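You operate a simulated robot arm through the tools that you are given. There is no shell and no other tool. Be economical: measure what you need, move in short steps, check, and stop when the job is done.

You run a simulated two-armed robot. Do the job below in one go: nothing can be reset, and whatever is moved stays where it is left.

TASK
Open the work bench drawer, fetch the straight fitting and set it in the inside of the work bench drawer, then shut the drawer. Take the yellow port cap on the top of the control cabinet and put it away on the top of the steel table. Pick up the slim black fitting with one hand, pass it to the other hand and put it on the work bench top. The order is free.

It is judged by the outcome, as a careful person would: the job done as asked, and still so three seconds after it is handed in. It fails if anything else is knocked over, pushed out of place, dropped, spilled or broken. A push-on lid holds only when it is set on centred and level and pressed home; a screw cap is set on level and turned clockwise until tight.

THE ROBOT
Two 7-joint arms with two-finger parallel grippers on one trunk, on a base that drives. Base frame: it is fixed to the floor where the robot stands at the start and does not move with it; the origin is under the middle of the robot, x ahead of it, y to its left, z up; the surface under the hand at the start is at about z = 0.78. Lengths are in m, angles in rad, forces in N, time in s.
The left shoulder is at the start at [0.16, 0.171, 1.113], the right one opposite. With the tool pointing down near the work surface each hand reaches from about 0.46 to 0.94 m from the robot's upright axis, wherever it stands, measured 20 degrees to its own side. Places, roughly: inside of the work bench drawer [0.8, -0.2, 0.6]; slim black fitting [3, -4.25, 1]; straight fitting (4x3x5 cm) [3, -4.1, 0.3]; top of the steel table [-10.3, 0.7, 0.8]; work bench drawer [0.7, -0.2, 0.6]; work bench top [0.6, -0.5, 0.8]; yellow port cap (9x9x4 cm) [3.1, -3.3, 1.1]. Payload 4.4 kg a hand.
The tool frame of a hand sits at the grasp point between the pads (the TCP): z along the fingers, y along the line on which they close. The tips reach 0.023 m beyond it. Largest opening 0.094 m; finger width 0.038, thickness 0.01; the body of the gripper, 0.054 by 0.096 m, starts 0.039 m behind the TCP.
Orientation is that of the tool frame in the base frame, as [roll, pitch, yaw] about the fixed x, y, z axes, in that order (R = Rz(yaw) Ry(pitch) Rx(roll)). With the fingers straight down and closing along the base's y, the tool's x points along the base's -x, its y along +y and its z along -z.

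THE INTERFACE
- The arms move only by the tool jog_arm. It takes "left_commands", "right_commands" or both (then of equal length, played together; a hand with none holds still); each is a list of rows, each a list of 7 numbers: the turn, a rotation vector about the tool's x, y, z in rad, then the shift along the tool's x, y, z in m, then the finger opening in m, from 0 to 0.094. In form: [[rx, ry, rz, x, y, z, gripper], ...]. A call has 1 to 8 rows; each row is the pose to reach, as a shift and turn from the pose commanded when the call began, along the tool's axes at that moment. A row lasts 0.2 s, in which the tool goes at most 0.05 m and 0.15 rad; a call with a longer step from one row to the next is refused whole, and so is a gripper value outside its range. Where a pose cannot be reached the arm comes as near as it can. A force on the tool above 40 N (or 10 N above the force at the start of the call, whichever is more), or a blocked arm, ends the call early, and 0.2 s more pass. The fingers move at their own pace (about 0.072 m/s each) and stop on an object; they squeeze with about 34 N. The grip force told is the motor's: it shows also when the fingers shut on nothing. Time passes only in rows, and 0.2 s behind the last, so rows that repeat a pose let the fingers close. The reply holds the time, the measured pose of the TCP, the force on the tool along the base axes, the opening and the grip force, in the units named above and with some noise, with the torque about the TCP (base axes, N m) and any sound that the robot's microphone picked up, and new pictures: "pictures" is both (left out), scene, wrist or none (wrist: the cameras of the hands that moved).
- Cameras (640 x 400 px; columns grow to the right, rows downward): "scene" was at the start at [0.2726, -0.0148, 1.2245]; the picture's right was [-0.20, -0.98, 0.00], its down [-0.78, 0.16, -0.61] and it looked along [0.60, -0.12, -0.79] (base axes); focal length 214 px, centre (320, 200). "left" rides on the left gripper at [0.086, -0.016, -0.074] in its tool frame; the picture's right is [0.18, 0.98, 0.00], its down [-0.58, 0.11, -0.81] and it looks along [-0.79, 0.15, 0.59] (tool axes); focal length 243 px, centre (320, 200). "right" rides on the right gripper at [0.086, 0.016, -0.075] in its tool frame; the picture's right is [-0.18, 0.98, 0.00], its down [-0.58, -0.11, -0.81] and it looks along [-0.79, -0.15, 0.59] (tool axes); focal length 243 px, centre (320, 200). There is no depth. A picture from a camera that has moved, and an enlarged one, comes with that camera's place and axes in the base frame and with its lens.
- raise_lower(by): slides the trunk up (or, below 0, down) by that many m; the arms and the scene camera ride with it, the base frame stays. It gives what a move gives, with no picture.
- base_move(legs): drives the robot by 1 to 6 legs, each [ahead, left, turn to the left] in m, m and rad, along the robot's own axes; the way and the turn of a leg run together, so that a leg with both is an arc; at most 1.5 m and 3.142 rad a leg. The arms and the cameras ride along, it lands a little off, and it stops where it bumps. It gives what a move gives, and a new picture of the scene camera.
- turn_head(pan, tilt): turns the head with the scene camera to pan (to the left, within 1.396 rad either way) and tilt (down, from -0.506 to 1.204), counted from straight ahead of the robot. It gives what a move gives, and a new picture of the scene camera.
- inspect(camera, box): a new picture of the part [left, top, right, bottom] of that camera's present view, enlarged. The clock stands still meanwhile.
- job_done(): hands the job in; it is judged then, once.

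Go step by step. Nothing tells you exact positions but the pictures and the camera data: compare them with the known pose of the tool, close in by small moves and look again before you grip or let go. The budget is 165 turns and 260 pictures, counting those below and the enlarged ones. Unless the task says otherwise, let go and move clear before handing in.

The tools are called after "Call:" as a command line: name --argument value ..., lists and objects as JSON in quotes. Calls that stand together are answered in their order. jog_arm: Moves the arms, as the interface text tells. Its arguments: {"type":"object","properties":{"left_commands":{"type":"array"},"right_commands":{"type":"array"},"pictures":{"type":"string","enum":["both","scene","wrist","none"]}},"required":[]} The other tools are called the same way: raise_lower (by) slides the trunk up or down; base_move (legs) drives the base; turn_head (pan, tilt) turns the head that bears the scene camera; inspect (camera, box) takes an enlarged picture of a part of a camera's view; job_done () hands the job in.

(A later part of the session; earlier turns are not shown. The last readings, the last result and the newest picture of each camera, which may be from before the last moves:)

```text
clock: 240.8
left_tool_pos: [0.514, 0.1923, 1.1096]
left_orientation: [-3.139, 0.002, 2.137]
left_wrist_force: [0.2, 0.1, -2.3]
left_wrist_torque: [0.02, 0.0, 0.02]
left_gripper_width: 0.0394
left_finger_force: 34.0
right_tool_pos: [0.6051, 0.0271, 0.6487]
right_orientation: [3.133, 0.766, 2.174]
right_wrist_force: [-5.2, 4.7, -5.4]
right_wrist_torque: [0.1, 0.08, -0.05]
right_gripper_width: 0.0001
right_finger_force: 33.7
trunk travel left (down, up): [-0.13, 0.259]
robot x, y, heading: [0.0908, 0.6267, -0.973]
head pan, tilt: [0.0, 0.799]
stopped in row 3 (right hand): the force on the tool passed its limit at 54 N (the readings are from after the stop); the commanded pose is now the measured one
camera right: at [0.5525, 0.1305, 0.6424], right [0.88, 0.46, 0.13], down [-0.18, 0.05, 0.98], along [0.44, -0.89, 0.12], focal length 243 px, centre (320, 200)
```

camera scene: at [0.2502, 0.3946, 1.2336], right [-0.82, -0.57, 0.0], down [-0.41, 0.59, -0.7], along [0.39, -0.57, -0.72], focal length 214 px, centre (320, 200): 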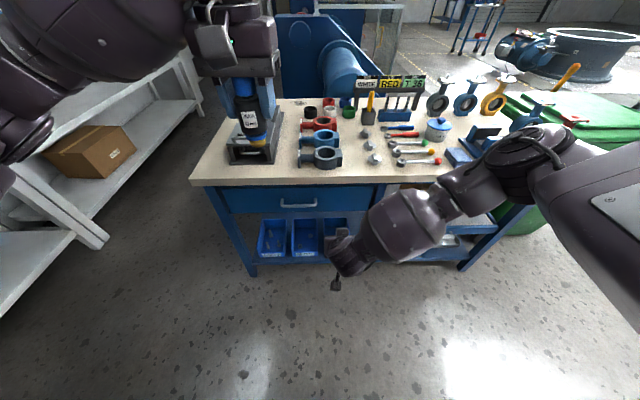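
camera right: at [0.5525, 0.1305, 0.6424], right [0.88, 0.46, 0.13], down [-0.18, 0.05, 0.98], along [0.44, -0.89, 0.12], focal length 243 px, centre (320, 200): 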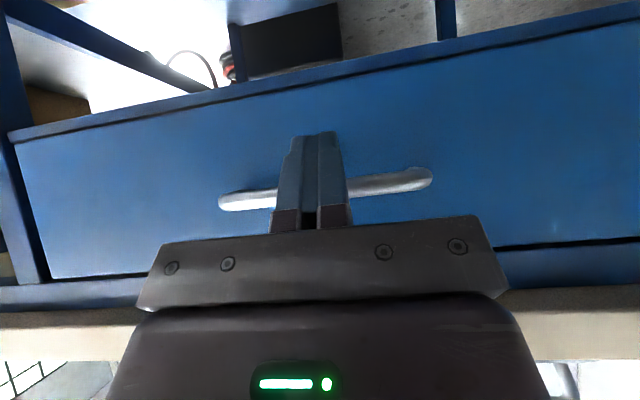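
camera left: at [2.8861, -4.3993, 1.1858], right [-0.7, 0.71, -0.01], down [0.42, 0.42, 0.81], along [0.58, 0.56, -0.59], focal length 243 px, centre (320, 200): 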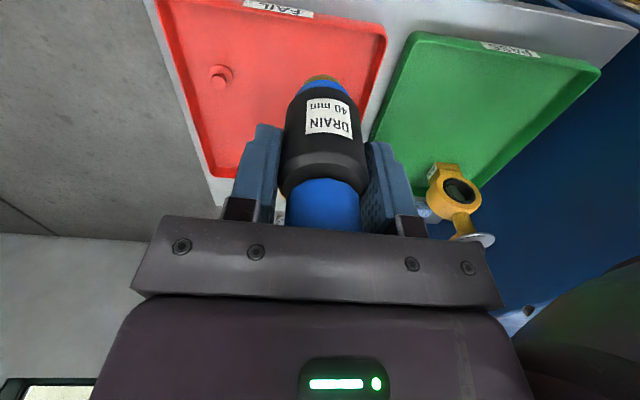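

The drawer is at its hard stop, so it is shut. I retract the right hand up and to the side, then back off a little to prepare the hand-over.

Call:
jog_arm --right_commands '[[0, 0, 0, 0.03, 0, -0.03, 0.0], [0, 0, 0, 0.06, -0.01, -0.06, 0.0], [0, 0, 0, 0.08, -0.03, -0.09, 0.0], [0, 0, 0, 0.08, -0.06, -0.12, 0.0], [0, 0, 0, 0.07, -0.09, -0.15, 0.0], [0, 0, 0, 0.05, -0.12, -0.175, 0.0], [0, 0, 0, 0.03, -0.15, -0.2, 0.0], [0, 0, 0, 0.01, -0.18, -0.225, 0.0]]' --pictures "none"

Call:
base_move --legs '[[-0.1, 0, 0]]'

Call:
inspect --camera "scene" --box '[190, 90, 480, 260]'

```text
clock: 242.6
left_tool_pos: [0.512, 0.1916, 1.1101]
left_orientation: [-3.139, 0.004, 2.139]
left_wrist_force: [-0.3, 0.6, -2.3]
left_wrist_torque: [0.01, -0.03, 0.02]
left_gripper_width: 0.0391
left_finger_force: 33.7
right_tool_pos: [0.3625, 0.0571, 0.8048]
right_orientation: [3.131, 0.772, 2.174]
right_wrist_force: [0.1, 0.3, 1.1]
right_wrist_torque: [-0.02, 0.0, 0.0]
right_gripper_width: 0.0001
right_finger_force: 34.1
trunk travel left (down, up): [-0.13, 0.259]
robot x, y, heading: [0.0918, 0.6255, -0.968]
head pan, tilt: [0.0, 0.799]
```

```text
clock: 243.7
left_tool_pos: [0.4556, 0.2728, 1.1103]
left_orientation: [-3.136, 0.004, 2.137]
left_wrist_force: [-1.0, 0.5, -2.7]
left_wrist_torque: [-0.01, -0.02, 0.02]
left_gripper_width: 0.0395
left_finger_force: 34.2
right_tool_pos: [0.3065, 0.1398, 0.804]
right_orientation: [3.13, 0.771, 2.174]
right_wrist_force: [-0.5, 0.3, -0.2]
right_wrist_torque: [0.0, 0.0, 0.0]
right_gripper_width: 0.0001
right_finger_force: 34.0
trunk travel left (down, up): [-0.13, 0.259]
robot x, y, heading: [0.0315, 0.7083, -0.968]
head pan, tilt: [0.0, 0.799]
camera scene: at [0.1932, 0.4777, 1.2337], right [-0.82, -0.57, 0.0], down [-0.41, 0.59, -0.7], along [0.4, -0.57, -0.72], focal length 214 px, centre (320, 200)
```

scene: 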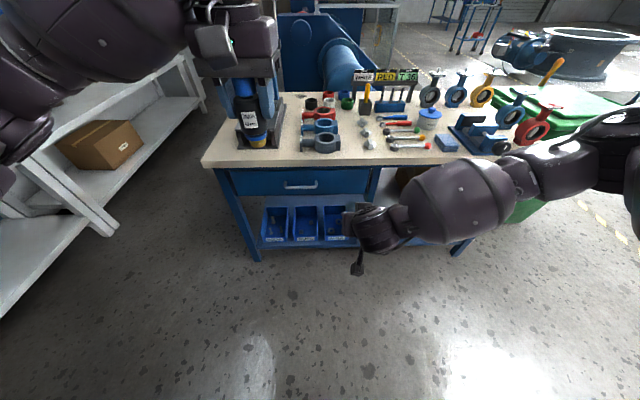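

```text
2.21 times, centred on (335, 175) of scene
camera zoom: at [0.1932, 0.4777, 1.2337], right [-0.82, -0.57, 0.0], down [-0.41, 0.59, -0.7], along [0.4, -0.57, -0.72], focal length 473 px, centre (287, 255)
```

zoom: 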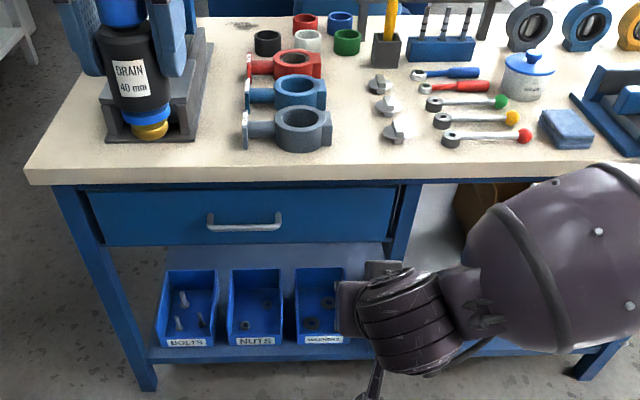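

The drawer is shut and flush, and there's a free bench spot between the grey clamp and the wing knobs. For the hand-over I turn the left hand 90 degrees so its fingers close fore-and-aft, and roll the right hand over so its camera comes on top.

Call:
jog_arm --right_commands '[[0, 0, 0.15, 0, 0, 0, 0.0], [0, 0, 0.3, 0, 0, 0, 0.02], [0, 0, 0.45, 0, 0, 0, 0.04], [0, 0, 0.6, 0, 0, 0, 0.06], [0, 0, 0.75, 0, 0, 0, 0.08], [0, 0, 0.9, 0, 0, 0, 0.094], [0, 0, 1.05, 0, 0, 0, 0.094], [0, 0, 1.2, 0, 0, 0, 0.094]]' --left_commands '[[0, 0, -0.15, 0, 0, 0, 0.0], [0, 0, -0.3, 0, 0, 0, 0.0], [0, 0, -0.45, 0, 0, 0, 0.0], [0, 0, -0.6, 0, 0, 0, 0.0], [0, 0, -0.75, 0, 0, 0, 0.0], [0, 0, -0.9, 0, 0, 0, 0.0], [0, 0, -1.05, 0, 0, 0, 0.0], [0, 0, -1.2, 0, 0, 0, 0.0]]' --pictures "none"

Call:
jog_arm --right_commands '[[0, 0, 0.15, 0, 0, 0, 0.094], [0, 0, 0.3, 0, 0, 0, 0.094], [0, 0, 0.45, 0, 0, 0, 0.094], [0, 0, 0.6, 0, 0, 0, 0.094], [0, 0, 0.75, 0, 0, 0, 0.094], [0, 0, 0.9, 0, 0, 0, 0.094], [0, 0, 1.05, 0, 0, 0, 0.094], [0, 0, 1.2, 0, 0, 0, 0.094]]' --left_commands '[[0, 0, -0.13, 0, 0, 0, 0.0], [0, 0, -0.26, 0, 0, 0, 0.0], [0, 0, -0.37, 0, 0, 0, 0.0], [0, 0, -0.37, 0, 0, 0, 0.0], [0, 0, -0.37, 0, 0, 0, 0.0], [0, 0, -0.37, 0, 0, 0, 0.0], [0, 0, -0.37, 0, 0, 0, 0.0], [0, 0, -0.37, 0, 0, 0, 0.0]]' --pictures "scene"

```text
clock: 245.5
left_tool_pos: [0.4578, 0.2733, 1.11]
left_orientation: [-3.139, -0.003, -2.942]
left_wrist_force: [0.1, 0.0, -3.1]
left_wrist_torque: [0.01, -0.04, 0.0]
left_gripper_width: 0.0393
left_finger_force: 33.8
right_tool_pos: [0.3068, 0.1394, 0.8044]
right_orientation: [2.405, 0.246, 0.883]
right_wrist_force: [-0.1, -0.1, 0.1]
right_wrist_torque: [0.01, 0.0, -0.01]
right_gripper_width: 0.0937
right_finger_force: 0.1
trunk travel left (down, up): [-0.13, 0.259]
robot x, y, heading: [0.0337, 0.7098, -0.968]
head pan, tilt: [0.0, 0.799]
```

```text
clock: 247.3
left_tool_pos: [0.4575, 0.2732, 1.11]
left_orientation: [-3.139, -0.004, -2.576]
left_wrist_force: [-0.5, -0.2, -2.6]
left_wrist_torque: [0.01, 0.0, 0.0]
left_gripper_width: 0.0394
left_finger_force: 34.1
right_tool_pos: [0.3073, 0.1393, 0.8038]
right_orientation: [2.569, -0.548, -0.058]
right_wrist_force: [0.7, -0.4, 0.4]
right_wrist_torque: [0.0, 0.0, 0.02]
right_gripper_width: 0.0939
right_finger_force: 0.1
trunk travel left (down, up): [-0.13, 0.259]
robot x, y, heading: [0.0346, 0.7097, -0.971]
head pan, tilt: [0.0, 0.799]
camera scene: at [0.1935, 0.4773, 1.2337], right [-0.82, -0.57, 0.0], down [-0.41, 0.59, -0.7], along [0.4, -0.57, -0.72], focal length 214 px, centre (320, 200)
```

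scene: 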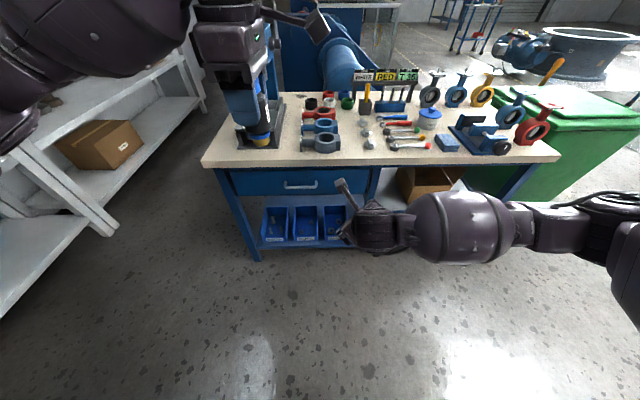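

Both turns worked. I now bring the left hand to the meeting place and level the right hand behind it, pointing forward with the camera on top.

Call:
jog_arm --right_commands '[[-0.03, 0.073, 0.103, 0.015, -0.002, -0.023, 0.094], [-0.061, 0.145, 0.205, 0.03, -0.004, -0.047, 0.094], [-0.091, 0.218, 0.308, 0.045, -0.006, -0.07, 0.094], [-0.121, 0.29, 0.41, 0.061, -0.008, -0.093, 0.094], [-0.151, 0.363, 0.513, 0.076, -0.01, -0.116, 0.094], [-0.182, 0.435, 0.615, 0.091, -0.012, -0.14, 0.094], [-0.212, 0.508, 0.718, 0.106, -0.014, -0.163, 0.094]]' --left_commands '[[0, 0, 0, 0.017, -0.017, 0.018, 0.0], [0, 0, 0, 0.034, -0.034, 0.037, 0.0], [0, 0, 0, 0.051, -0.051, 0.056, 0.0], [0, 0, 0, 0.069, -0.069, 0.074, 0.0], [0, 0, 0, 0.086, -0.086, 0.093, 0.0], [0, 0, 0, 0.103, -0.103, 0.112, 0.0], [0, 0, 0, 0.12, -0.12, 0.13, 0.0]]' --pictures "both"

```text
clock: 248.9
left_tool_pos: [0.4196, 0.1068, 0.9784]
left_orientation: [-3.14, -0.005, -2.572]
left_wrist_force: [0.4, -0.8, -2.5]
left_wrist_torque: [0.02, 0.0, 0.01]
left_gripper_width: 0.0395
left_finger_force: 33.3
right_tool_pos: [0.3372, 0.2371, 0.9692]
right_orientation: [3.136, -1.307, -0.961]
right_wrist_force: [-0.1, -0.5, 0.2]
right_wrist_torque: [0.02, -0.02, -0.03]
right_gripper_width: 0.0939
right_finger_force: 0.0
trunk travel left (down, up): [-0.13, 0.259]
robot x, y, heading: [0.0358, 0.7093, -0.971]
head pan, tilt: [0.0, 0.799]
camera scene: at [0.1935, 0.4768, 1.2335], right [-0.82, -0.57, 0.0], down [-0.41, 0.59, -0.7], along [0.4, -0.57, -0.72], focal length 214 px, centre (320, 200)
camera right: at [0.2957, 0.2684, 1.0721], right [-0.84, -0.52, -0.18], down [-0.44, 0.83, -0.35], along [0.33, -0.22, -0.92], focal length 243 px, centre (320, 200)
camera left: at [0.3561, 0.0471, 1.0551], right [-0.68, 0.73, 0.0], down [0.43, 0.41, 0.8], along [0.59, 0.55, -0.59], focal length 243 px, centre (320, 200)
```

scene: 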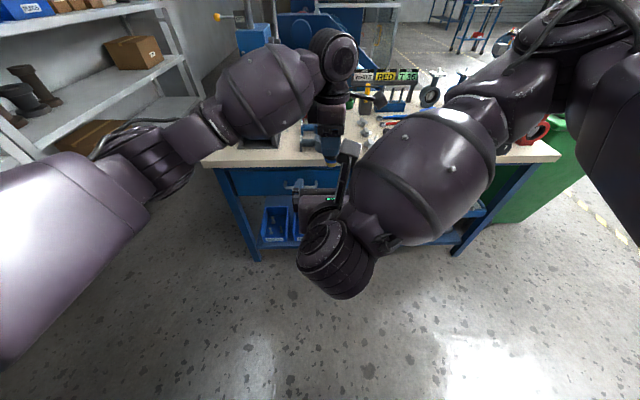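
right: 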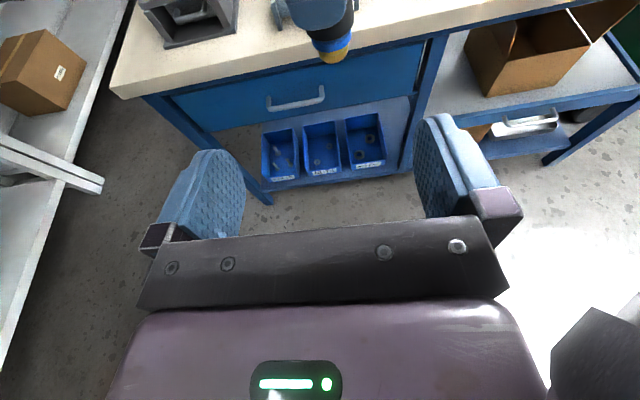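
left: 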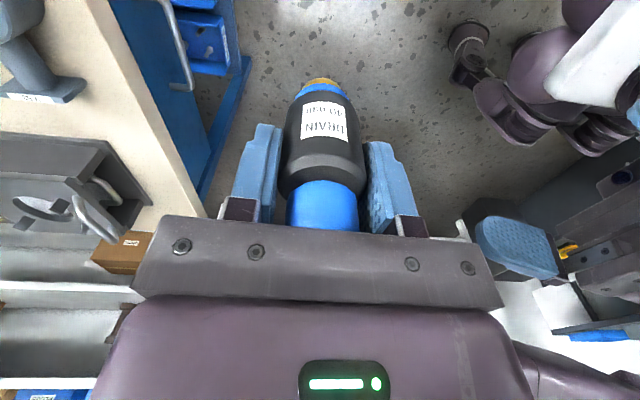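

The geometry is ideal: the slim piece hangs about 15 cm straight ahead of the open right hand. I advance the right hand around its lower body and stop to look before closing.

Call:
jog_arm --right_commands '[[0, 0, 0, -0.012, 0.004, 0.02, 0.094], [0, 0, 0, -0.005, 0.007, 0.06, 0.094], [0, 0, 0, 0.005, 0.007, 0.095, 0.094], [0, 0, 0, 0.012, 0.007, 0.125, 0.094], [0, 0, 0, 0.0175, 0.007, 0.147, 0.094]]' --pictures "both"

```text
clock: 250.1
left_tool_pos: [0.423, 0.1066, 0.98]
left_orientation: [-3.139, -0.004, -2.566]
left_wrist_force: [17.2, -26.0, -4.1]
left_wrist_torque: [1.98, 1.22, 0.42]
left_gripper_width: 0.0395
left_finger_force: 33.1
right_tool_pos: [0.4144, 0.1136, 0.9485]
right_orientation: [3.124, -1.307, -0.948]
right_wrist_force: [-16.6, 26.9, 1.9]
right_wrist_torque: [-2.86, -1.78, -0.32]
right_gripper_width: 0.0939
right_finger_force: 0.1
trunk travel left (down, up): [-0.13, 0.259]
robot x, y, heading: [0.0369, 0.7067, -0.968]
head pan, tilt: [0.0, 0.799]
camera scene: at [0.1937, 0.4773, 1.2336], right [-0.82, -0.57, 0.0], down [-0.41, 0.59, -0.7], along [0.4, -0.57, -0.72], focal length 214 px, centre (320, 200)
camera right: at [0.3728, 0.1454, 1.0507], right [-0.83, -0.52, -0.17], down [-0.44, 0.82, -0.35], along [0.33, -0.22, -0.92], focal length 243 px, centre (320, 200)
```

scene: 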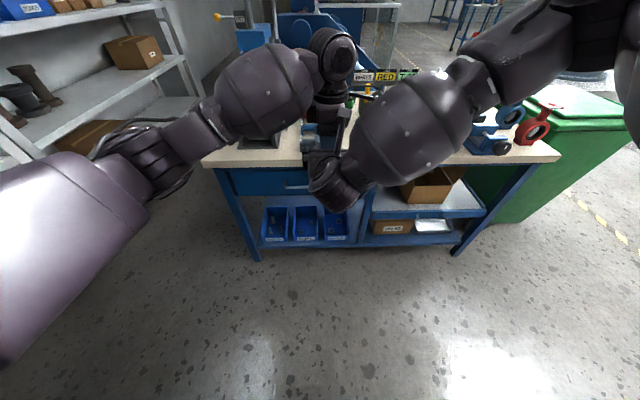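
right: 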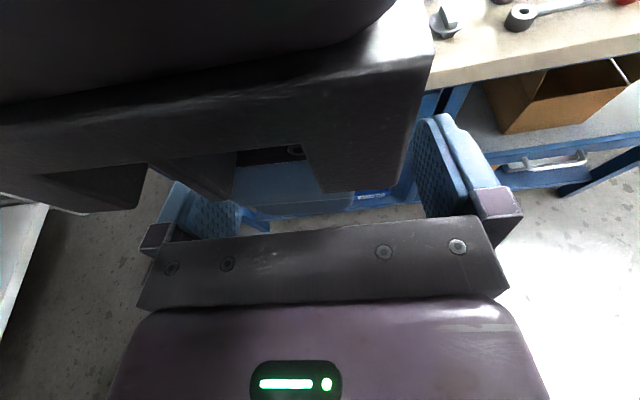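

The hands touch (30 N): the right hand's camera block meets the left gripper body. I back off, level the right hand to horizontal so its camera sits farther back, and approach again.

Call:
jog_arm --right_commands '[[0, 0, 0, -0.005, 0, -0.03, 0.094], [0, 0.13, 0, -0.012, 0, -0.055, 0.094], [0, 0.26, 0, -0.015, 0, -0.058, 0.094], [0, 0.26, 0, -0.012, 0, -0.035, 0.094], [0, 0.26, 0, -0.006, 0, -0.012, 0.094], [0, 0.26, 0, -0.003, 0, 0.0, 0.094]]' --pictures "both"

```text
clock: 251.5
left_tool_pos: [0.4207, 0.1064, 0.9791]
left_orientation: [-3.14, -0.005, -2.573]
left_wrist_force: [-0.2, 0.2, -2.5]
left_wrist_torque: [0.02, 0.01, 0.0]
left_gripper_width: 0.0393
left_finger_force: 33.9
right_tool_pos: [0.4132, 0.1139, 0.9454]
right_orientation: [2.398, -1.566, -0.224]
right_wrist_force: [-0.1, -0.4, -0.4]
right_wrist_torque: [-0.01, -0.02, 0.04]
right_gripper_width: 0.0941
right_finger_force: 0.0
trunk travel left (down, up): [-0.13, 0.259]
robot x, y, heading: [0.0354, 0.7073, -0.964]
head pan, tilt: [0.0, 0.799]
camera scene: at [0.1935, 0.4772, 1.2336], right [-0.82, -0.57, 0.0], down [-0.41, 0.59, -0.7], along [0.4, -0.57, -0.72], focal length 214 px, centre (320, 200)
camera right: at [0.3582, 0.1651, 1.0318], right [-0.81, -0.56, -0.18], down [-0.37, 0.73, -0.58], along [0.45, -0.4, -0.79], focal length 243 px, centre (320, 200)
```

scene: 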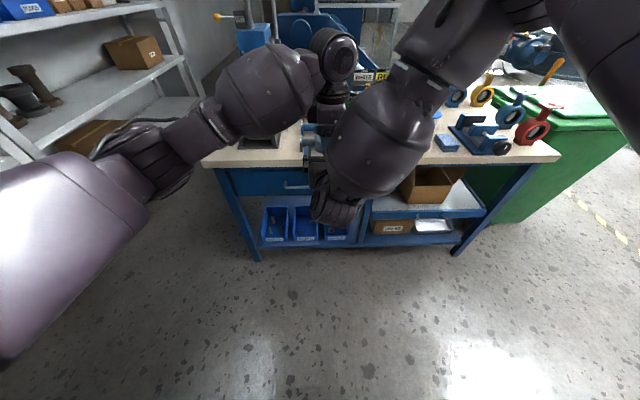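
right: 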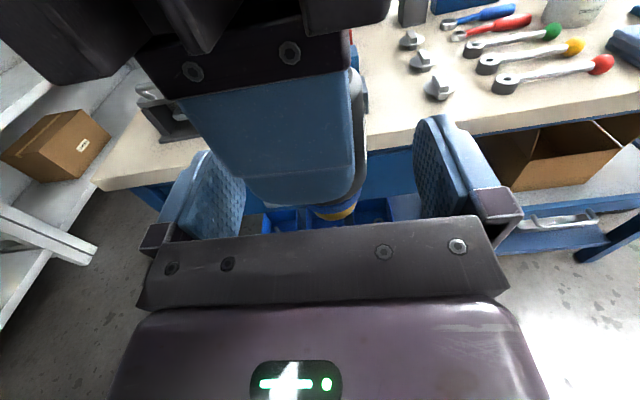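

No contact now and the slim piece is centred between the right fingers. I advance 7 mm more and close the right hand.

Call:
jog_arm --right_commands '[[0, 0, 0, 0, -0.002, 0.007, 0.094], [0, 0, 0, 0, -0.002, 0.007, 0.06], [0, 0, 0, 0, -0.002, 0.007, 0.03], [0, 0, 0, 0, -0.002, 0.007, 0.0], [0, 0, 0, 0, -0.002, 0.007, 0.0], [0, 0, 0, 0, -0.002, 0.007, 0.0]]' --pictures "wrist"

```text
clock: 252.9
left_tool_pos: [0.4211, 0.1065, 0.9808]
left_orientation: [-3.14, -0.002, -2.571]
left_wrist_force: [13.1, 16.2, -0.9]
left_wrist_torque: [-0.05, -0.12, -0.21]
left_gripper_width: 0.0394
left_finger_force: 34.0
right_tool_pos: [0.4186, 0.109, 0.9446]
right_orientation: [2.332, -1.565, -0.161]
right_wrist_force: [-13.1, -16.2, -2.0]
right_wrist_torque: [0.66, -0.38, 0.11]
right_gripper_width: 0.0426
right_finger_force: 34.5
trunk travel left (down, up): [-0.13, 0.259]
robot x, y, heading: [0.0376, 0.7075, -0.967]
head pan, tilt: [0.0, 0.799]
camera right: at [0.363, 0.1599, 1.0316], right [-0.81, -0.55, -0.18], down [-0.37, 0.73, -0.58], along [0.45, -0.4, -0.8], focal length 243 px, centre (320, 200)
```

right: 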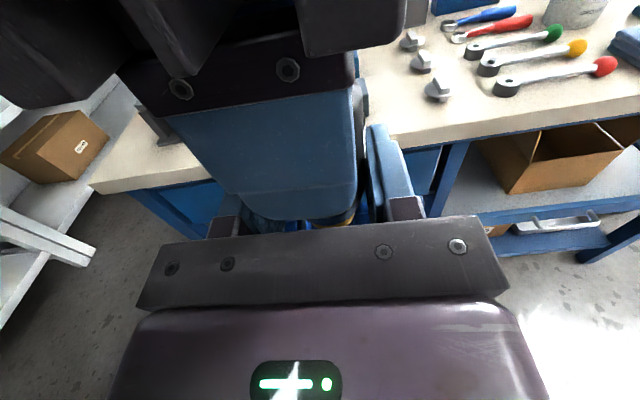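

The right hand has gripped at 43 mm (the wider black body), with a sideways preload of 20 N. I relax that by a few millimetres.

Call:
jog_arm --right_commands '[[0, 0, 0, 0, 0.002, 0, 0.0], [0, 0, 0, 0, 0.004, 0, 0.0], [0, 0, 0, 0, 0.004, 0, 0.0]]' --pictures "none"

```text
clock: 253.7
left_tool_pos: [0.4189, 0.1062, 0.9817]
left_orientation: [-3.137, -0.006, -2.575]
left_wrist_force: [-6.1, 4.5, 0.3]
left_wrist_torque: [0.11, 0.24, 0.96]
left_gripper_width: 0.0393
left_finger_force: 34.0
right_tool_pos: [0.4169, 0.1081, 0.945]
right_orientation: [2.436, -1.567, -0.259]
right_wrist_force: [6.5, -3.7, -3.6]
right_wrist_torque: [0.03, -0.06, -0.92]
right_gripper_width: 0.041
right_finger_force: 33.6
trunk travel left (down, up): [-0.13, 0.259]
robot x, y, heading: [0.034, 0.7083, -0.968]
head pan, tilt: [0.0, 0.799]
```

Balanced now. I open the left hand just a little and raise it straight up.

Call:
jog_arm --left_commands '[[0, 0, 0, 0, 0, 0, 0.044], [0, 0, 0, 0, 0, 0, 0.049], [0, 0, 0, 0, 0, 0, 0.05], [0, 0, 0, 0, 0, -0.02, 0.05], [0, 0, 0, 0, 0, -0.05, 0.05], [0, 0, 0, 0, 0, -0.09, 0.05], [0, 0, 0, 0, 0, -0.13, 0.05]]' --pictures "both"

Call:
inspect --camera "right" --box '[160, 100, 480, 300]'

```text
clock: 254.7
left_tool_pos: [0.4206, 0.1073, 0.9862]
left_orientation: [-3.14, -0.001, -2.57]
left_wrist_force: [-2.2, -0.3, -0.1]
left_wrist_torque: [0.21, 0.03, 0.42]
left_gripper_width: 0.0407
left_finger_force: 0.2
right_tool_pos: [0.4192, 0.1088, 0.9516]
right_orientation: [-0.36, -1.558, 2.539]
right_wrist_force: [1.7, -0.6, -2.6]
right_wrist_torque: [-0.21, 0.08, -0.39]
right_gripper_width: 0.0394
right_finger_force: 34.5
trunk travel left (down, up): [-0.13, 0.259]
robot x, y, heading: [0.0346, 0.7105, -0.972]
head pan, tilt: [0.0, 0.799]
stopped in row 4 (left hand): the force on the tool passed its limit at 49 N (the readings are from after the stop); the commanded pose is now the measured one
camera scene: at [0.1932, 0.4776, 1.2338], right [-0.82, -0.57, 0.0], down [-0.41, 0.59, -0.7], along [0.4, -0.57, -0.72], focal length 214 px, centre (320, 200)
camera left: at [0.3568, 0.0471, 1.063], right [-0.69, 0.73, 0.0], down [0.43, 0.41, 0.81], along [0.58, 0.55, -0.59], focal length 243 px, centre (320, 200)
```

scene: 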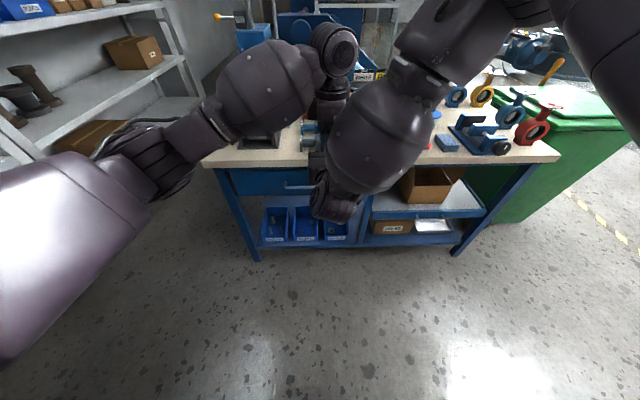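
left: 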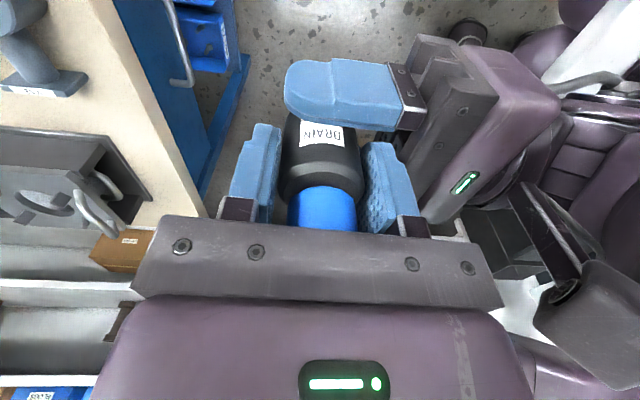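

```text
2.00 times, centred on (320, 200) of right
camera zoom: at [0.3623, 0.1608, 1.0371], right [-0.8, -0.56, -0.19], down [-0.37, 0.72, -0.59], along [0.47, -0.41, -0.78], focal length 485 px, centre (320, 200)
```

zoom: 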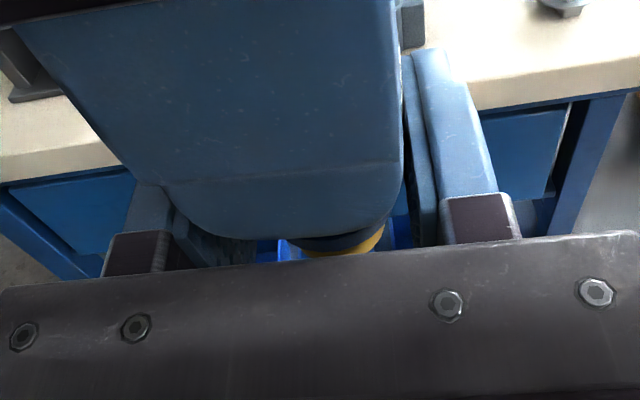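

The left fingers are jammed between the right ones because they overlap in height. I let the left hand re-grip, lower the right hand 13 mm below the left fingertips, and close again.

Call:
jog_arm --left_commands '[[0, 0, 0, 0, 0, 0, 0.0], [0, 0, 0, 0, 0, 0, 0.0], [0, 0, 0, 0, 0, 0, 0.0], [0, 0, 0, 0, 0, 0, 0.0], [0, 0, 0, 0, 0, 0, 0.0], [0, 0, 0, 0, 0, 0, 0.0], [0, 0, 0, 0, 0, 0, 0.0], [0, 0, 0, 0, 0, 0, 0.0]]' --right_commands '[[0, 0, 0, 0, 0, 0, 0.0], [0, 0, 0, 0, 0, 0, 0.05], [0, 0, 0, 0, 0, 0, 0.055], [0, 0, 0, -0.007, 0, 0, 0.055], [0, 0, 0, -0.014, 0, 0, 0.055], [0, 0, 0, -0.014, 0, 0, 0.0], [0, 0, 0, -0.014, 0, 0, 0.0], [0, 0, 0, -0.014, 0, 0, 0.0]]' --pictures "none"

```text
clock: 256.5
left_tool_pos: [0.4205, 0.1073, 0.988]
left_orientation: [-3.141, -0.002, -2.572]
left_wrist_force: [-0.3, -0.5, -0.2]
left_wrist_torque: [-0.04, 0.2, 0.07]
left_gripper_width: 0.0392
left_finger_force: 34.4
right_tool_pos: [0.4202, 0.1081, 0.9379]
right_orientation: [-0.387, -1.558, 2.564]
right_wrist_force: [1.1, 0.7, 0.7]
right_wrist_torque: [-0.04, -0.12, -0.04]
right_gripper_width: 0.0388
right_finger_force: 34.4
trunk travel left (down, up): [-0.13, 0.259]
robot x, y, heading: [0.0351, 0.7092, -0.97]
head pan, tilt: [0.0, 0.799]
```

Clean grip by the right hand now (38.8 mm, no side load). The left hand opens, moves 2 cm up, and re-grips the top, so the right can then shift higher.

Call:
jog_arm --left_commands '[[0, 0, 0, 0, 0, 0, 0.05], [0, 0, 0, 0, 0, 0, 0.055], [0, 0, 0, 0, 0, 0, 0.055], [0, 0, 0, 0, 0, -0.01, 0.055], [0, 0, 0, 0, 0, -0.018, 0.055], [0, 0, 0, 0, 0, -0.018, 0.0], [0, 0, 0, 0, 0, -0.018, 0.0], [0, 0, 0, 0, 0, -0.018, 0.0]]' --pictures "both"

```text
clock: 258.3
left_tool_pos: [0.42, 0.107, 1.005]
left_orientation: [-3.141, -0.003, -2.57]
left_wrist_force: [-0.1, -1.2, -0.1]
left_wrist_torque: [-0.01, 0.16, 0.09]
left_gripper_width: 0.0393
left_finger_force: 34.4
right_tool_pos: [0.4199, 0.1078, 0.936]
right_orientation: [-0.39, -1.559, 2.566]
right_wrist_force: [0.9, 1.9, -0.4]
right_wrist_torque: [-0.06, -0.12, -0.06]
right_gripper_width: 0.0393
right_finger_force: 34.0
trunk travel left (down, up): [-0.13, 0.259]
robot x, y, heading: [0.0337, 0.7063, -0.968]
head pan, tilt: [0.0, 0.799]
camera scene: at [0.1934, 0.4773, 1.2336], right [-0.82, -0.57, 0.0], down [-0.41, 0.59, -0.7], along [0.4, -0.57, -0.72], focal length 214 px, centre (320, 200)
camera left: at [0.3564, 0.0466, 1.0802], right [-0.69, 0.73, 0.0], down [0.43, 0.41, 0.8], along [0.58, 0.55, -0.59], focal length 243 px, centre (320, 200)
```

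scene: 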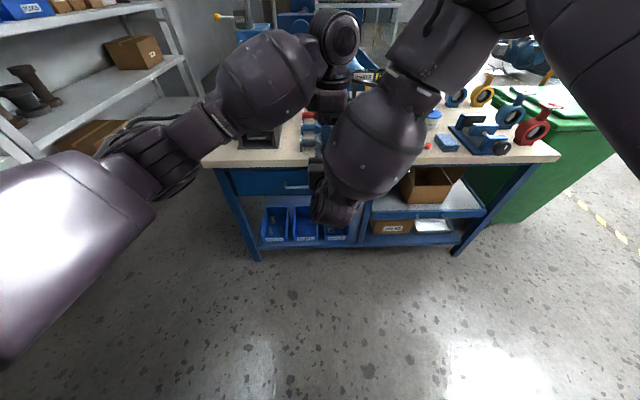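
left: 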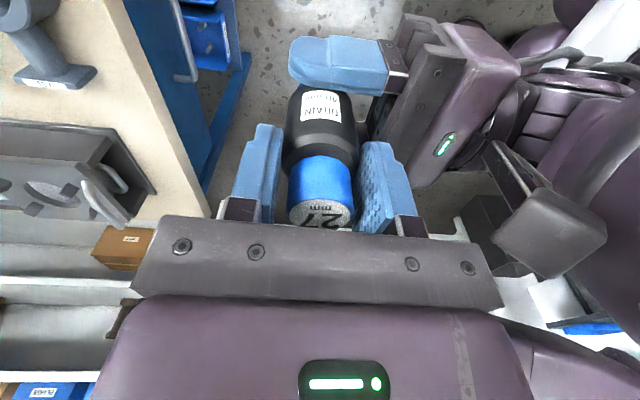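

Good: the left holds the blue top, the right the lower body. Now the right hand opens, moves up 2 cm, and re-grips.

Call:
jog_arm --right_commands '[[0, 0, 0, 0, 0, 0, 0.05], [0, 0, 0, 0, 0, 0, 0.055], [0, 0, 0, 0.01, 0, 0, 0.055], [0, 0, 0, 0.021, 0, 0.002, 0.055], [0, 0, 0, 0.021, 0, 0.002, 0.055], [0, 0, 0, 0.021, 0, 0.002, 0.0], [0, 0, 0, 0.021, 0, 0.002, 0.0], [0, 0, 0, 0.021, 0, 0.002, 0.0]]' --pictures "none"

Call:
jog_arm --left_commands '[[0, 0, 0, 0, 0, 0, 0.045], [0, 0, 0, 0, 0, 0, 0.055], [0, 0, 0, 0, 0, 0, 0.055], [0, 0, 0, 0, 0, -0.03, 0.055], [0, 0, 0, 0, 0, -0.07, 0.055], [0, 0, 0, 0, 0, -0.11, 0.055], [0, 0, 0, 0, 0, -0.15, 0.055]]' --pictures "both"

Call:
inspect --camera "right" --box '[160, 60, 480, 260]'

```text
clock: 260.1
left_tool_pos: [0.4194, 0.1068, 1.0051]
left_orientation: [-3.141, -0.003, -2.571]
left_wrist_force: [-2.4, -3.4, -0.3]
left_wrist_torque: [-0.13, 0.12, 0.0]
left_gripper_width: 0.0391
left_finger_force: 34.4
right_tool_pos: [0.4213, 0.1061, 0.9583]
right_orientation: [-0.402, -1.559, 2.58]
right_wrist_force: [2.8, 3.8, 0.0]
right_wrist_torque: [0.02, 0.0, -0.05]
right_gripper_width: 0.039
right_finger_force: 34.1
trunk travel left (down, up): [-0.13, 0.259]
robot x, y, heading: [0.0308, 0.7089, -0.973]
head pan, tilt: [0.0, 0.799]
```

```text
clock: 261.7
left_tool_pos: [0.42, 0.1086, 1.157]
left_orientation: [-3.14, -0.001, -2.569]
left_wrist_force: [-1.0, 0.2, -0.2]
left_wrist_torque: [-0.04, -0.01, 0.0]
left_gripper_width: 0.0551
left_finger_force: 0.0
right_tool_pos: [0.4196, 0.1069, 0.9602]
right_orientation: [-0.337, -1.557, 2.517]
right_wrist_force: [-0.7, -0.6, -2.4]
right_wrist_torque: [-0.03, 0.03, -0.05]
right_gripper_width: 0.0387
right_finger_force: 33.9
trunk travel left (down, up): [-0.13, 0.259]
robot x, y, heading: [0.0369, 0.7069, -0.967]
head pan, tilt: [0.0, 0.799]
camera scene: at [0.1925, 0.4783, 1.2343], right [-0.82, -0.57, 0.0], down [-0.41, 0.59, -0.7], along [0.4, -0.57, -0.72], focal length 214 px, centre (320, 200)
camera left: at [0.3563, 0.0487, 1.2322], right [-0.69, 0.73, 0.0], down [0.43, 0.41, 0.81], along [0.59, 0.55, -0.59], focal length 243 px, centre (320, 200)
```

scene: 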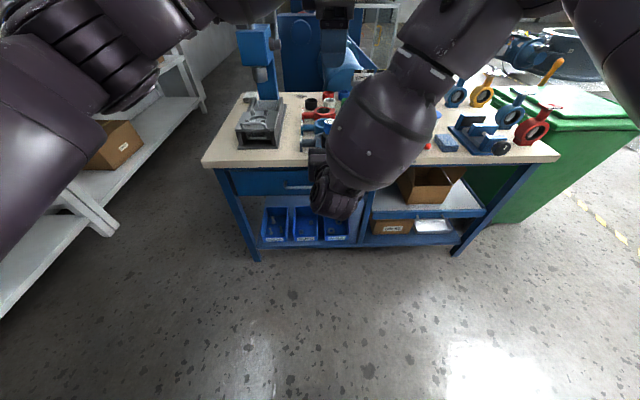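
left: 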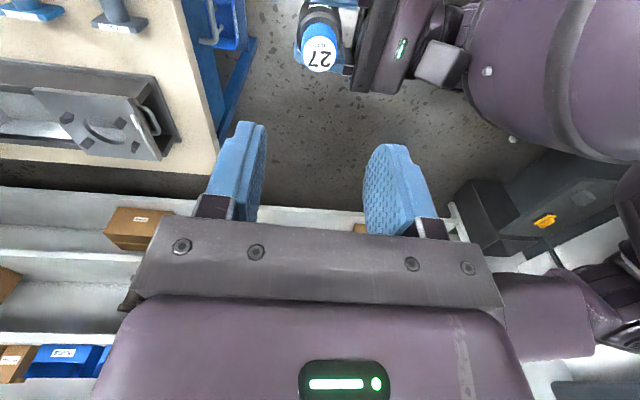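

```text
2.00 times, centred on (320, 160) of right
camera zoom: at [0.3625, 0.1594, 1.0455], right [-0.8, -0.56, -0.19], down [-0.36, 0.72, -0.59], along [0.47, -0.41, -0.78], focal length 485 px, centre (320, 280)
```

zoom: 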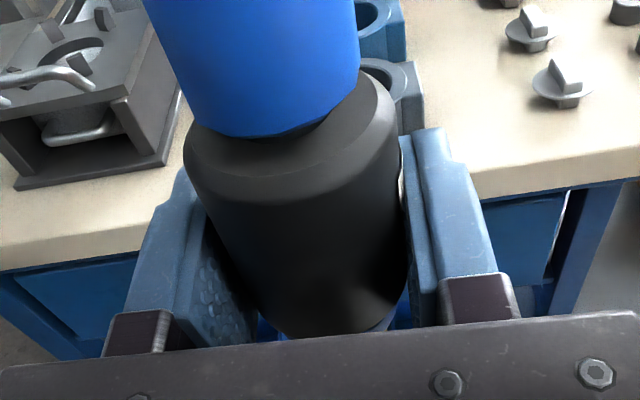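

The hand-over worked: the right hand alone holds the slim piece upright. I move the left arm aside, shift the right hand to the free spot's line, and drive closer.

Call:
jog_arm --left_commands '[[0, 0, 0, -0.03, 0.02, 0, 0.055], [0, 0, 0, -0.06, 0.04, 0, 0.055], [0, 0, 0, -0.09, 0.06, 0, 0.055], [0, 0, 0, -0.12, 0.08, 0, 0.055]]' --right_commands '[[0, 0, 0, 0.005, 0.023, 0, 0.0], [0, 0, 0, 0.01, 0.046, 0, 0.0], [0, 0, 0, 0.015, 0.069, 0, 0.0], [0, 0, 0, 0.015, 0.092, 0, 0.0]]' --pictures "none"

Call:
base_move --legs '[[0.2, 0, 0]]'

Call:
inspect --camera "right" --box '[0, 0, 640, 400]'

```text
clock: 262.7
left_tool_pos: [0.4781, 0.2395, 1.1539]
left_orientation: [3.141, -0.006, -2.572]
left_wrist_force: [0.0, -0.3, 0.2]
left_wrist_torque: [-0.02, 0.0, 0.02]
left_gripper_width: 0.055
left_finger_force: 0.0
right_tool_pos: [0.3793, 0.0866, 0.9793]
right_orientation: [-0.401, -1.561, 2.572]
right_wrist_force: [0.4, -0.8, -2.4]
right_wrist_torque: [0.03, 0.01, -0.02]
right_gripper_width: 0.039
right_finger_force: 34.4
right hand out of reach, approached as far as the arm can: row 2, 3, 4
trunk travel left (down, up): [-0.13, 0.259]
robot x, y, heading: [0.0323, 0.7048, -0.972]
head pan, tilt: [0.0, 0.799]
```

```text
clock: 264.3
left_tool_pos: [0.5931, 0.0719, 1.1538]
left_orientation: [3.14, -0.002, -2.57]
left_wrist_force: [-0.4, -0.5, 0.5]
left_wrist_torque: [0.06, -0.02, 0.03]
left_gripper_width: 0.0555
left_finger_force: 0.1
right_tool_pos: [0.4935, -0.08, 0.9766]
right_orientation: [-0.453, -1.559, 2.627]
right_wrist_force: [0.3, -0.1, -3.3]
right_wrist_torque: [-0.01, -0.06, 0.01]
right_gripper_width: 0.0393
right_finger_force: 34.2
trunk travel left (down, up): [-0.13, 0.259]
robot x, y, heading: [0.1492, 0.5427, -0.968]
head pan, tilt: [0.0, 0.799]
camera scene: at [0.3082, 0.311, 1.2337], right [-0.82, -0.57, 0.0], down [-0.41, 0.59, -0.7], along [0.4, -0.57, -0.72], focal length 214 px, centre (320, 200)
```

scene: 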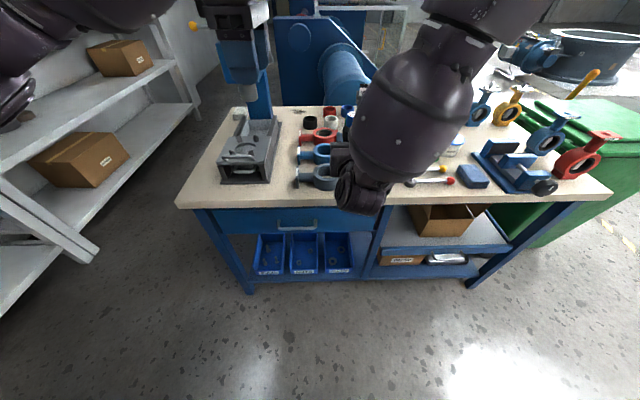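

```text
1.00 times, centred on (320, 200) of right (not enlarged: the box is as wide or as high as the picture)
camera zoom: at [0.4373, -0.028, 1.0628], right [-0.81, -0.56, -0.19], down [-0.36, 0.72, -0.59], along [0.46, -0.41, -0.79], focal length 243 px, centre (320, 200)
```

zoom: 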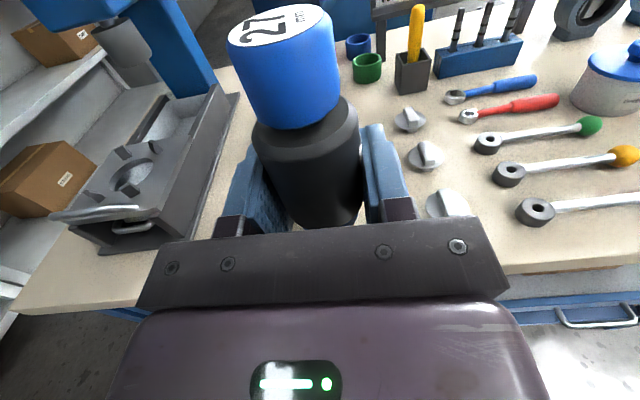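

The right arm is at its lateral limit, so I strafe the base 5.5 cm right, then move the piece forward over the gap between the grey clamp and the knobs.

Call:
base_move --legs '[[0, -0.055, 0]]'

Call:
jog_arm --right_commands '[[0, 0, 0, 0, 0, 0.03, 0.0], [0, 0, 0, -0.02, 0, 0.06, 0.0], [0, 0, 0, -0.05, 0, 0.077, 0.0], [0, 0, 0, -0.08, 0, 0.077, 0.0]]' --pictures "both"

```text
clock: 265.4
left_tool_pos: [0.547, 0.0406, 1.1536]
left_orientation: [3.141, -0.003, -2.57]
left_wrist_force: [-0.1, -1.1, -0.1]
left_wrist_torque: [-0.01, 0.0, -0.01]
left_gripper_width: 0.055
left_finger_force: 0.0
right_tool_pos: [0.4469, -0.1113, 0.9766]
right_orientation: [-0.506, -1.56, 2.675]
right_wrist_force: [-0.3, 1.1, -2.7]
right_wrist_torque: [0.01, 0.03, 0.01]
right_gripper_width: 0.039
right_finger_force: 33.4
trunk travel left (down, up): [-0.13, 0.259]
robot x, y, heading: [0.1055, 0.508, -0.967]
head pan, tilt: [0.0, 0.799]
camera scene: at [0.2625, 0.2797, 1.2336], right [-0.82, -0.57, 0.0], down [-0.41, 0.59, -0.7], along [0.4, -0.57, -0.72], focal length 214 px, centre (320, 200)
```

scene: 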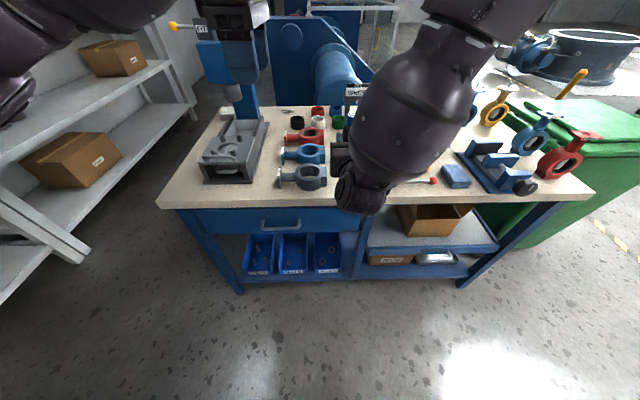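

```text
clock: 266.4
left_tool_pos: [0.5483, 0.0415, 1.1528]
left_orientation: [3.14, -0.002, -2.571]
left_wrist_force: [-0.8, -0.5, -0.6]
left_wrist_torque: [0.0, 0.02, -0.03]
left_gripper_width: 0.0552
left_finger_force: 0.0
right_tool_pos: [0.5123, -0.1562, 0.9031]
right_orientation: [-1.195, -1.566, -2.931]
right_wrist_force: [1.0, 0.2, -2.3]
right_wrist_torque: [0.03, 0.01, 0.01]
right_gripper_width: 0.0389
right_finger_force: 34.2
right hand out of reach, approached as far as the arm can: row 1, 2, 3, 4
trunk travel left (down, up): [-0.13, 0.259]
robot x, y, heading: [0.1002, 0.5137, -0.97]
head pan, tilt: [0.0, 0.799]
camera scene: at [0.2633, 0.2792, 1.2333], right [-0.82, -0.57, 0.0], down [-0.41, 0.59, -0.7], along [0.4, -0.57, -0.72], focal length 214 px, centre (320, 200)
camera right: at [0.4565, -0.1037, 0.9904], right [-0.82, -0.54, -0.19], down [-0.35, 0.73, -0.58], along [0.45, -0.41, -0.79], focal length 243 px, centre (320, 200)
```

scene: 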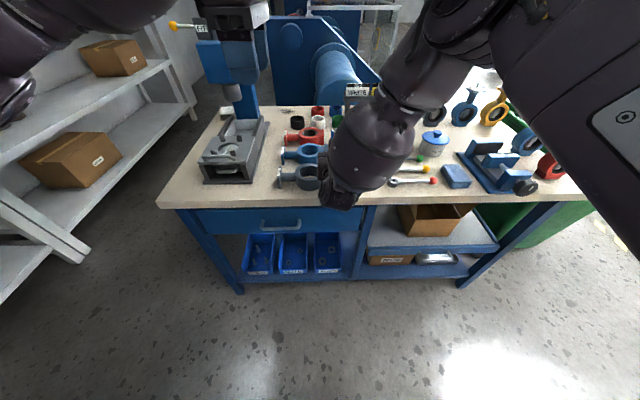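
right: 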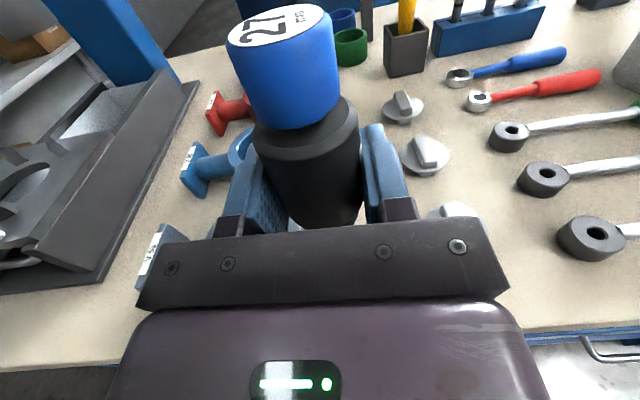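

I strafe 2.5 cm more to the right to centre in the gap, then lower toward the bench.

Call:
base_move --legs '[[0, -0.025, 0]]'

Call:
jog_arm --right_commands '[[0, 0, 0, -0.025, 0, 0, 0.0], [0, 0, 0, -0.05, 0, 0, 0.0], [0, 0, 0, -0.065, 0, 0, 0.0]]' --pictures "both"

```text
clock: 267.4
left_tool_pos: [0.5275, 0.0274, 1.1541]
left_orientation: [3.141, -0.002, -2.57]
left_wrist_force: [-0.2, -0.7, 0.0]
left_wrist_torque: [0.04, -0.03, 0.02]
left_gripper_width: 0.0549
left_finger_force: 0.0
right_tool_pos: [0.4909, -0.1693, 0.9056]
right_orientation: [-0.988, -1.565, -3.139]
right_wrist_force: [0.8, 0.3, -2.7]
right_wrist_torque: [-0.05, -0.06, -0.01]
right_gripper_width: 0.0391
right_finger_force: 34.1
trunk travel left (down, up): [-0.13, 0.259]
robot x, y, heading: [0.0863, 0.4961, -0.969]
head pan, tilt: [0.0, 0.799]
camera scene: at [0.242, 0.2656, 1.2336], right [-0.82, -0.57, 0.0], down [-0.41, 0.59, -0.7], along [0.4, -0.57, -0.72], focal length 214 px, centre (320, 200)
```

scene: 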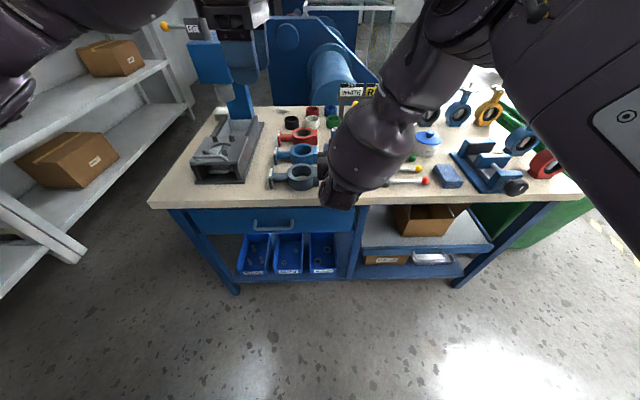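

```text
clock: 268.1
left_tool_pos: [0.5277, 0.0286, 1.1541]
left_orientation: [-3.14, -0.002, -2.571]
left_wrist_force: [0.7, 0.1, -0.6]
left_wrist_torque: [-0.02, 0.03, 0.02]
left_gripper_width: 0.0548
left_finger_force: 0.0
right_tool_pos: [0.4993, -0.161, 0.8427]
right_orientation: [-1.465, -1.566, -2.67]
right_wrist_force: [-0.8, -0.3, -2.4]
right_wrist_torque: [0.03, 0.01, 0.01]
right_gripper_width: 0.0389
right_finger_force: 33.7
right hand out of reach, approached as far as the arm can: row 2, 3
trunk travel left (down, up): [-0.13, 0.259]
robot x, y, heading: [0.0869, 0.4933, -0.961]
head pan, tilt: [0.0, 0.799]
camera scene: at [0.2426, 0.2656, 1.2336], right [-0.82, -0.57, 0.0], down [-0.41, 0.59, -0.7], along [0.4, -0.57, -0.72], focal length 214 px, centre (320, 200)
camera right: at [0.4449, -0.1081, 0.9297], right [-0.82, -0.53, -0.19], down [-0.34, 0.74, -0.58], along [0.45, -0.41, -0.79], focal length 243 px, centre (320, 200)
```

scene: 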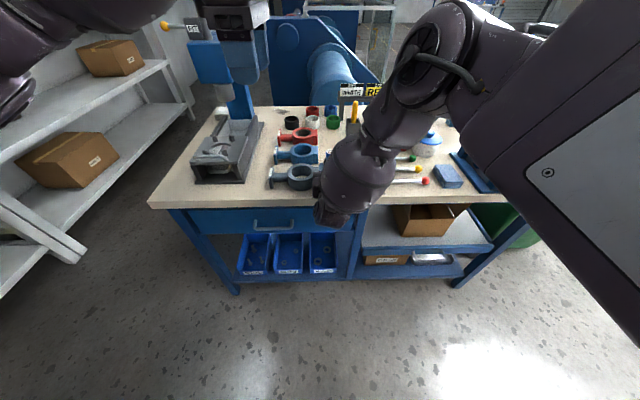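
right: 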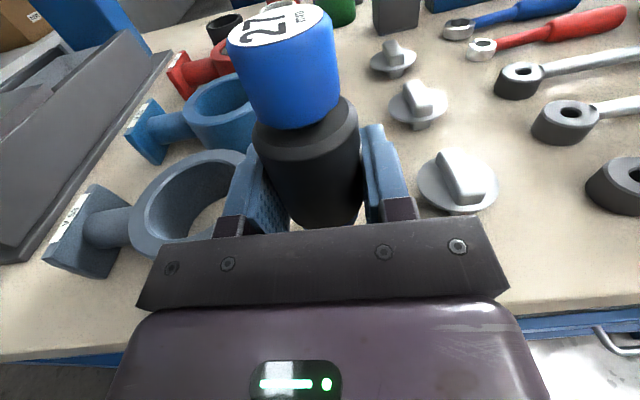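

Well centred between clamp and knob. I lower the last 2–3 cm in small steps until contact.

Call:
jog_arm --right_commands '[[0, 0, 0, -0.006, 0, 0, 0.0], [0, 0, 0, -0.012, 0, 0, 0.0], [0, 0, 0, -0.018, 0, 0, 0.0], [0, 0, 0, -0.023, 0, 0, 0.0], [0, 0, 0, -0.028, 0, 0, 0.0]]' --pictures "wrist"

```text
clock: 269.0
left_tool_pos: [0.5252, 0.0294, 1.1547]
left_orientation: [-3.138, -0.002, -2.572]
left_wrist_force: [-0.4, 0.3, -0.2]
left_wrist_torque: [0.02, 0.01, -0.06]
left_gripper_width: 0.0552
left_finger_force: 0.0
right_tool_pos: [0.5037, -0.1615, 0.8408]
right_orientation: [-0.377, -1.538, 2.515]
right_wrist_force: [-4.9, 0.3, 28.3]
right_wrist_torque: [0.57, -0.78, 0.09]
right_gripper_width: 0.0392
right_finger_force: 33.7
right hand out of reach, approached as far as the arm can: row 2, 3, 4
trunk travel left (down, up): [-0.13, 0.259]
robot x, y, heading: [0.0845, 0.4952, -0.961]
head pan, tilt: [0.0, 0.799]
stopped in row 4 (right hand): the force on the tool passed its limit at 43 N (the readings are from after the stop); the commanded pose is now the measured one
camera right: at [0.447, -0.1067, 0.9251], right [-0.82, -0.53, -0.2], down [-0.33, 0.73, -0.6], along [0.46, -0.43, -0.77], focal length 243 px, centre (320, 200)
```

right: 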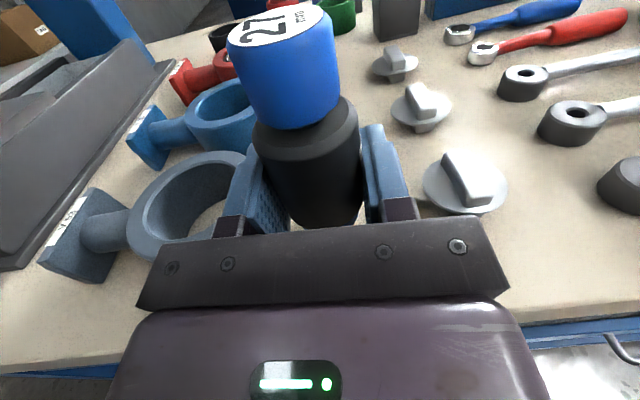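

The torque shows the left finger is resting on the grey clamp's edge. I lift, strafe 1.8 cm right, and retry.

Call:
jog_arm --right_commands '[[0, 0, 0, 0.012, 0, -0.004, 0.0], [0, 0, 0, 0.025, 0, -0.008, 0.0]]' --pictures "none"

Call:
base_move --legs '[[0, -0.02, 0]]'

Call:
inspect --camera "right" --box '[100, 80, 540, 300]'

```text
clock: 269.6
left_tool_pos: [0.526, 0.0279, 1.154]
left_orientation: [-3.141, -0.001, -2.57]
left_wrist_force: [-0.9, 0.9, 0.6]
left_wrist_torque: [-0.03, -0.01, -0.02]
left_gripper_width: 0.0552
left_finger_force: 0.0
right_tool_pos: [0.4962, -0.154, 0.858]
right_orientation: [-0.528, -1.556, 2.666]
right_wrist_force: [0.1, 0.3, -2.7]
right_wrist_torque: [0.01, 0.02, -0.04]
right_gripper_width: 0.0389
right_finger_force: 34.2
trunk travel left (down, up): [-0.13, 0.259]
robot x, y, heading: [0.0825, 0.5003, -0.966]
head pan, tilt: [0.0, 0.799]
```

```text
clock: 270.5
left_tool_pos: [0.511, 0.0155, 1.1528]
left_orientation: [-3.141, -0.002, -2.571]
left_wrist_force: [-0.1, -0.8, -0.2]
left_wrist_torque: [0.04, 0.01, 0.02]
left_gripper_width: 0.055
left_finger_force: 0.0
right_tool_pos: [0.4803, -0.1652, 0.8594]
right_orientation: [-0.513, -1.555, 2.653]
right_wrist_force: [0.2, 0.1, -2.5]
right_wrist_torque: [0.01, 0.02, -0.01]
right_gripper_width: 0.0389
right_finger_force: 34.2
trunk travel left (down, up): [-0.13, 0.259]
robot x, y, heading: [0.0647, 0.4872, -0.971]
head pan, tilt: [0.0, 0.799]
camera scene: at [0.2251, 0.254, 1.2336], right [-0.82, -0.57, 0.0], down [-0.41, 0.59, -0.7], along [0.39, -0.57, -0.72], focal length 214 px, centre (320, 200)
```

scene: 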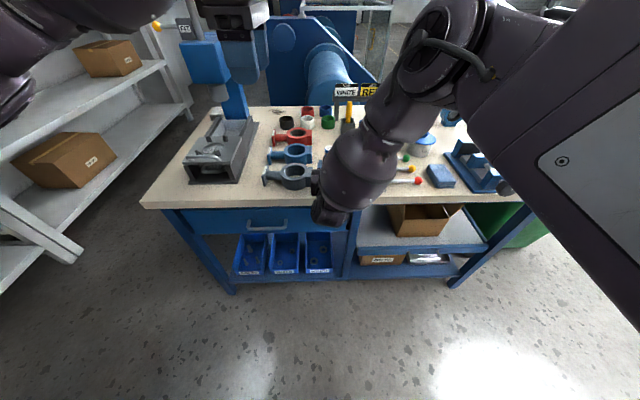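

```text
1.45 times, centred on (320, 190) of right
camera zoom: at [0.4257, -0.1119, 0.9438], right [-0.83, -0.53, -0.19], down [-0.33, 0.73, -0.59], along [0.46, -0.42, -0.78], focal length 353 px, centre (320, 214)
```

zoom: 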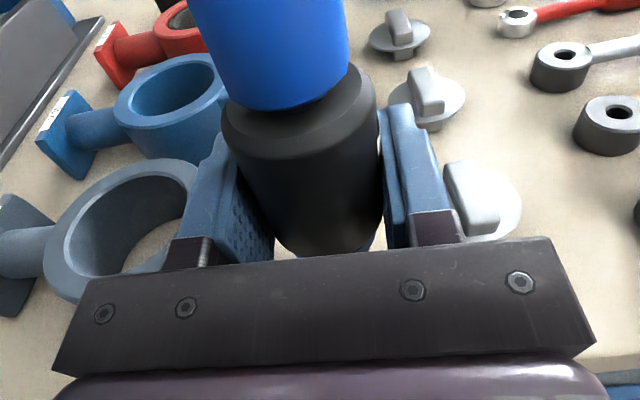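

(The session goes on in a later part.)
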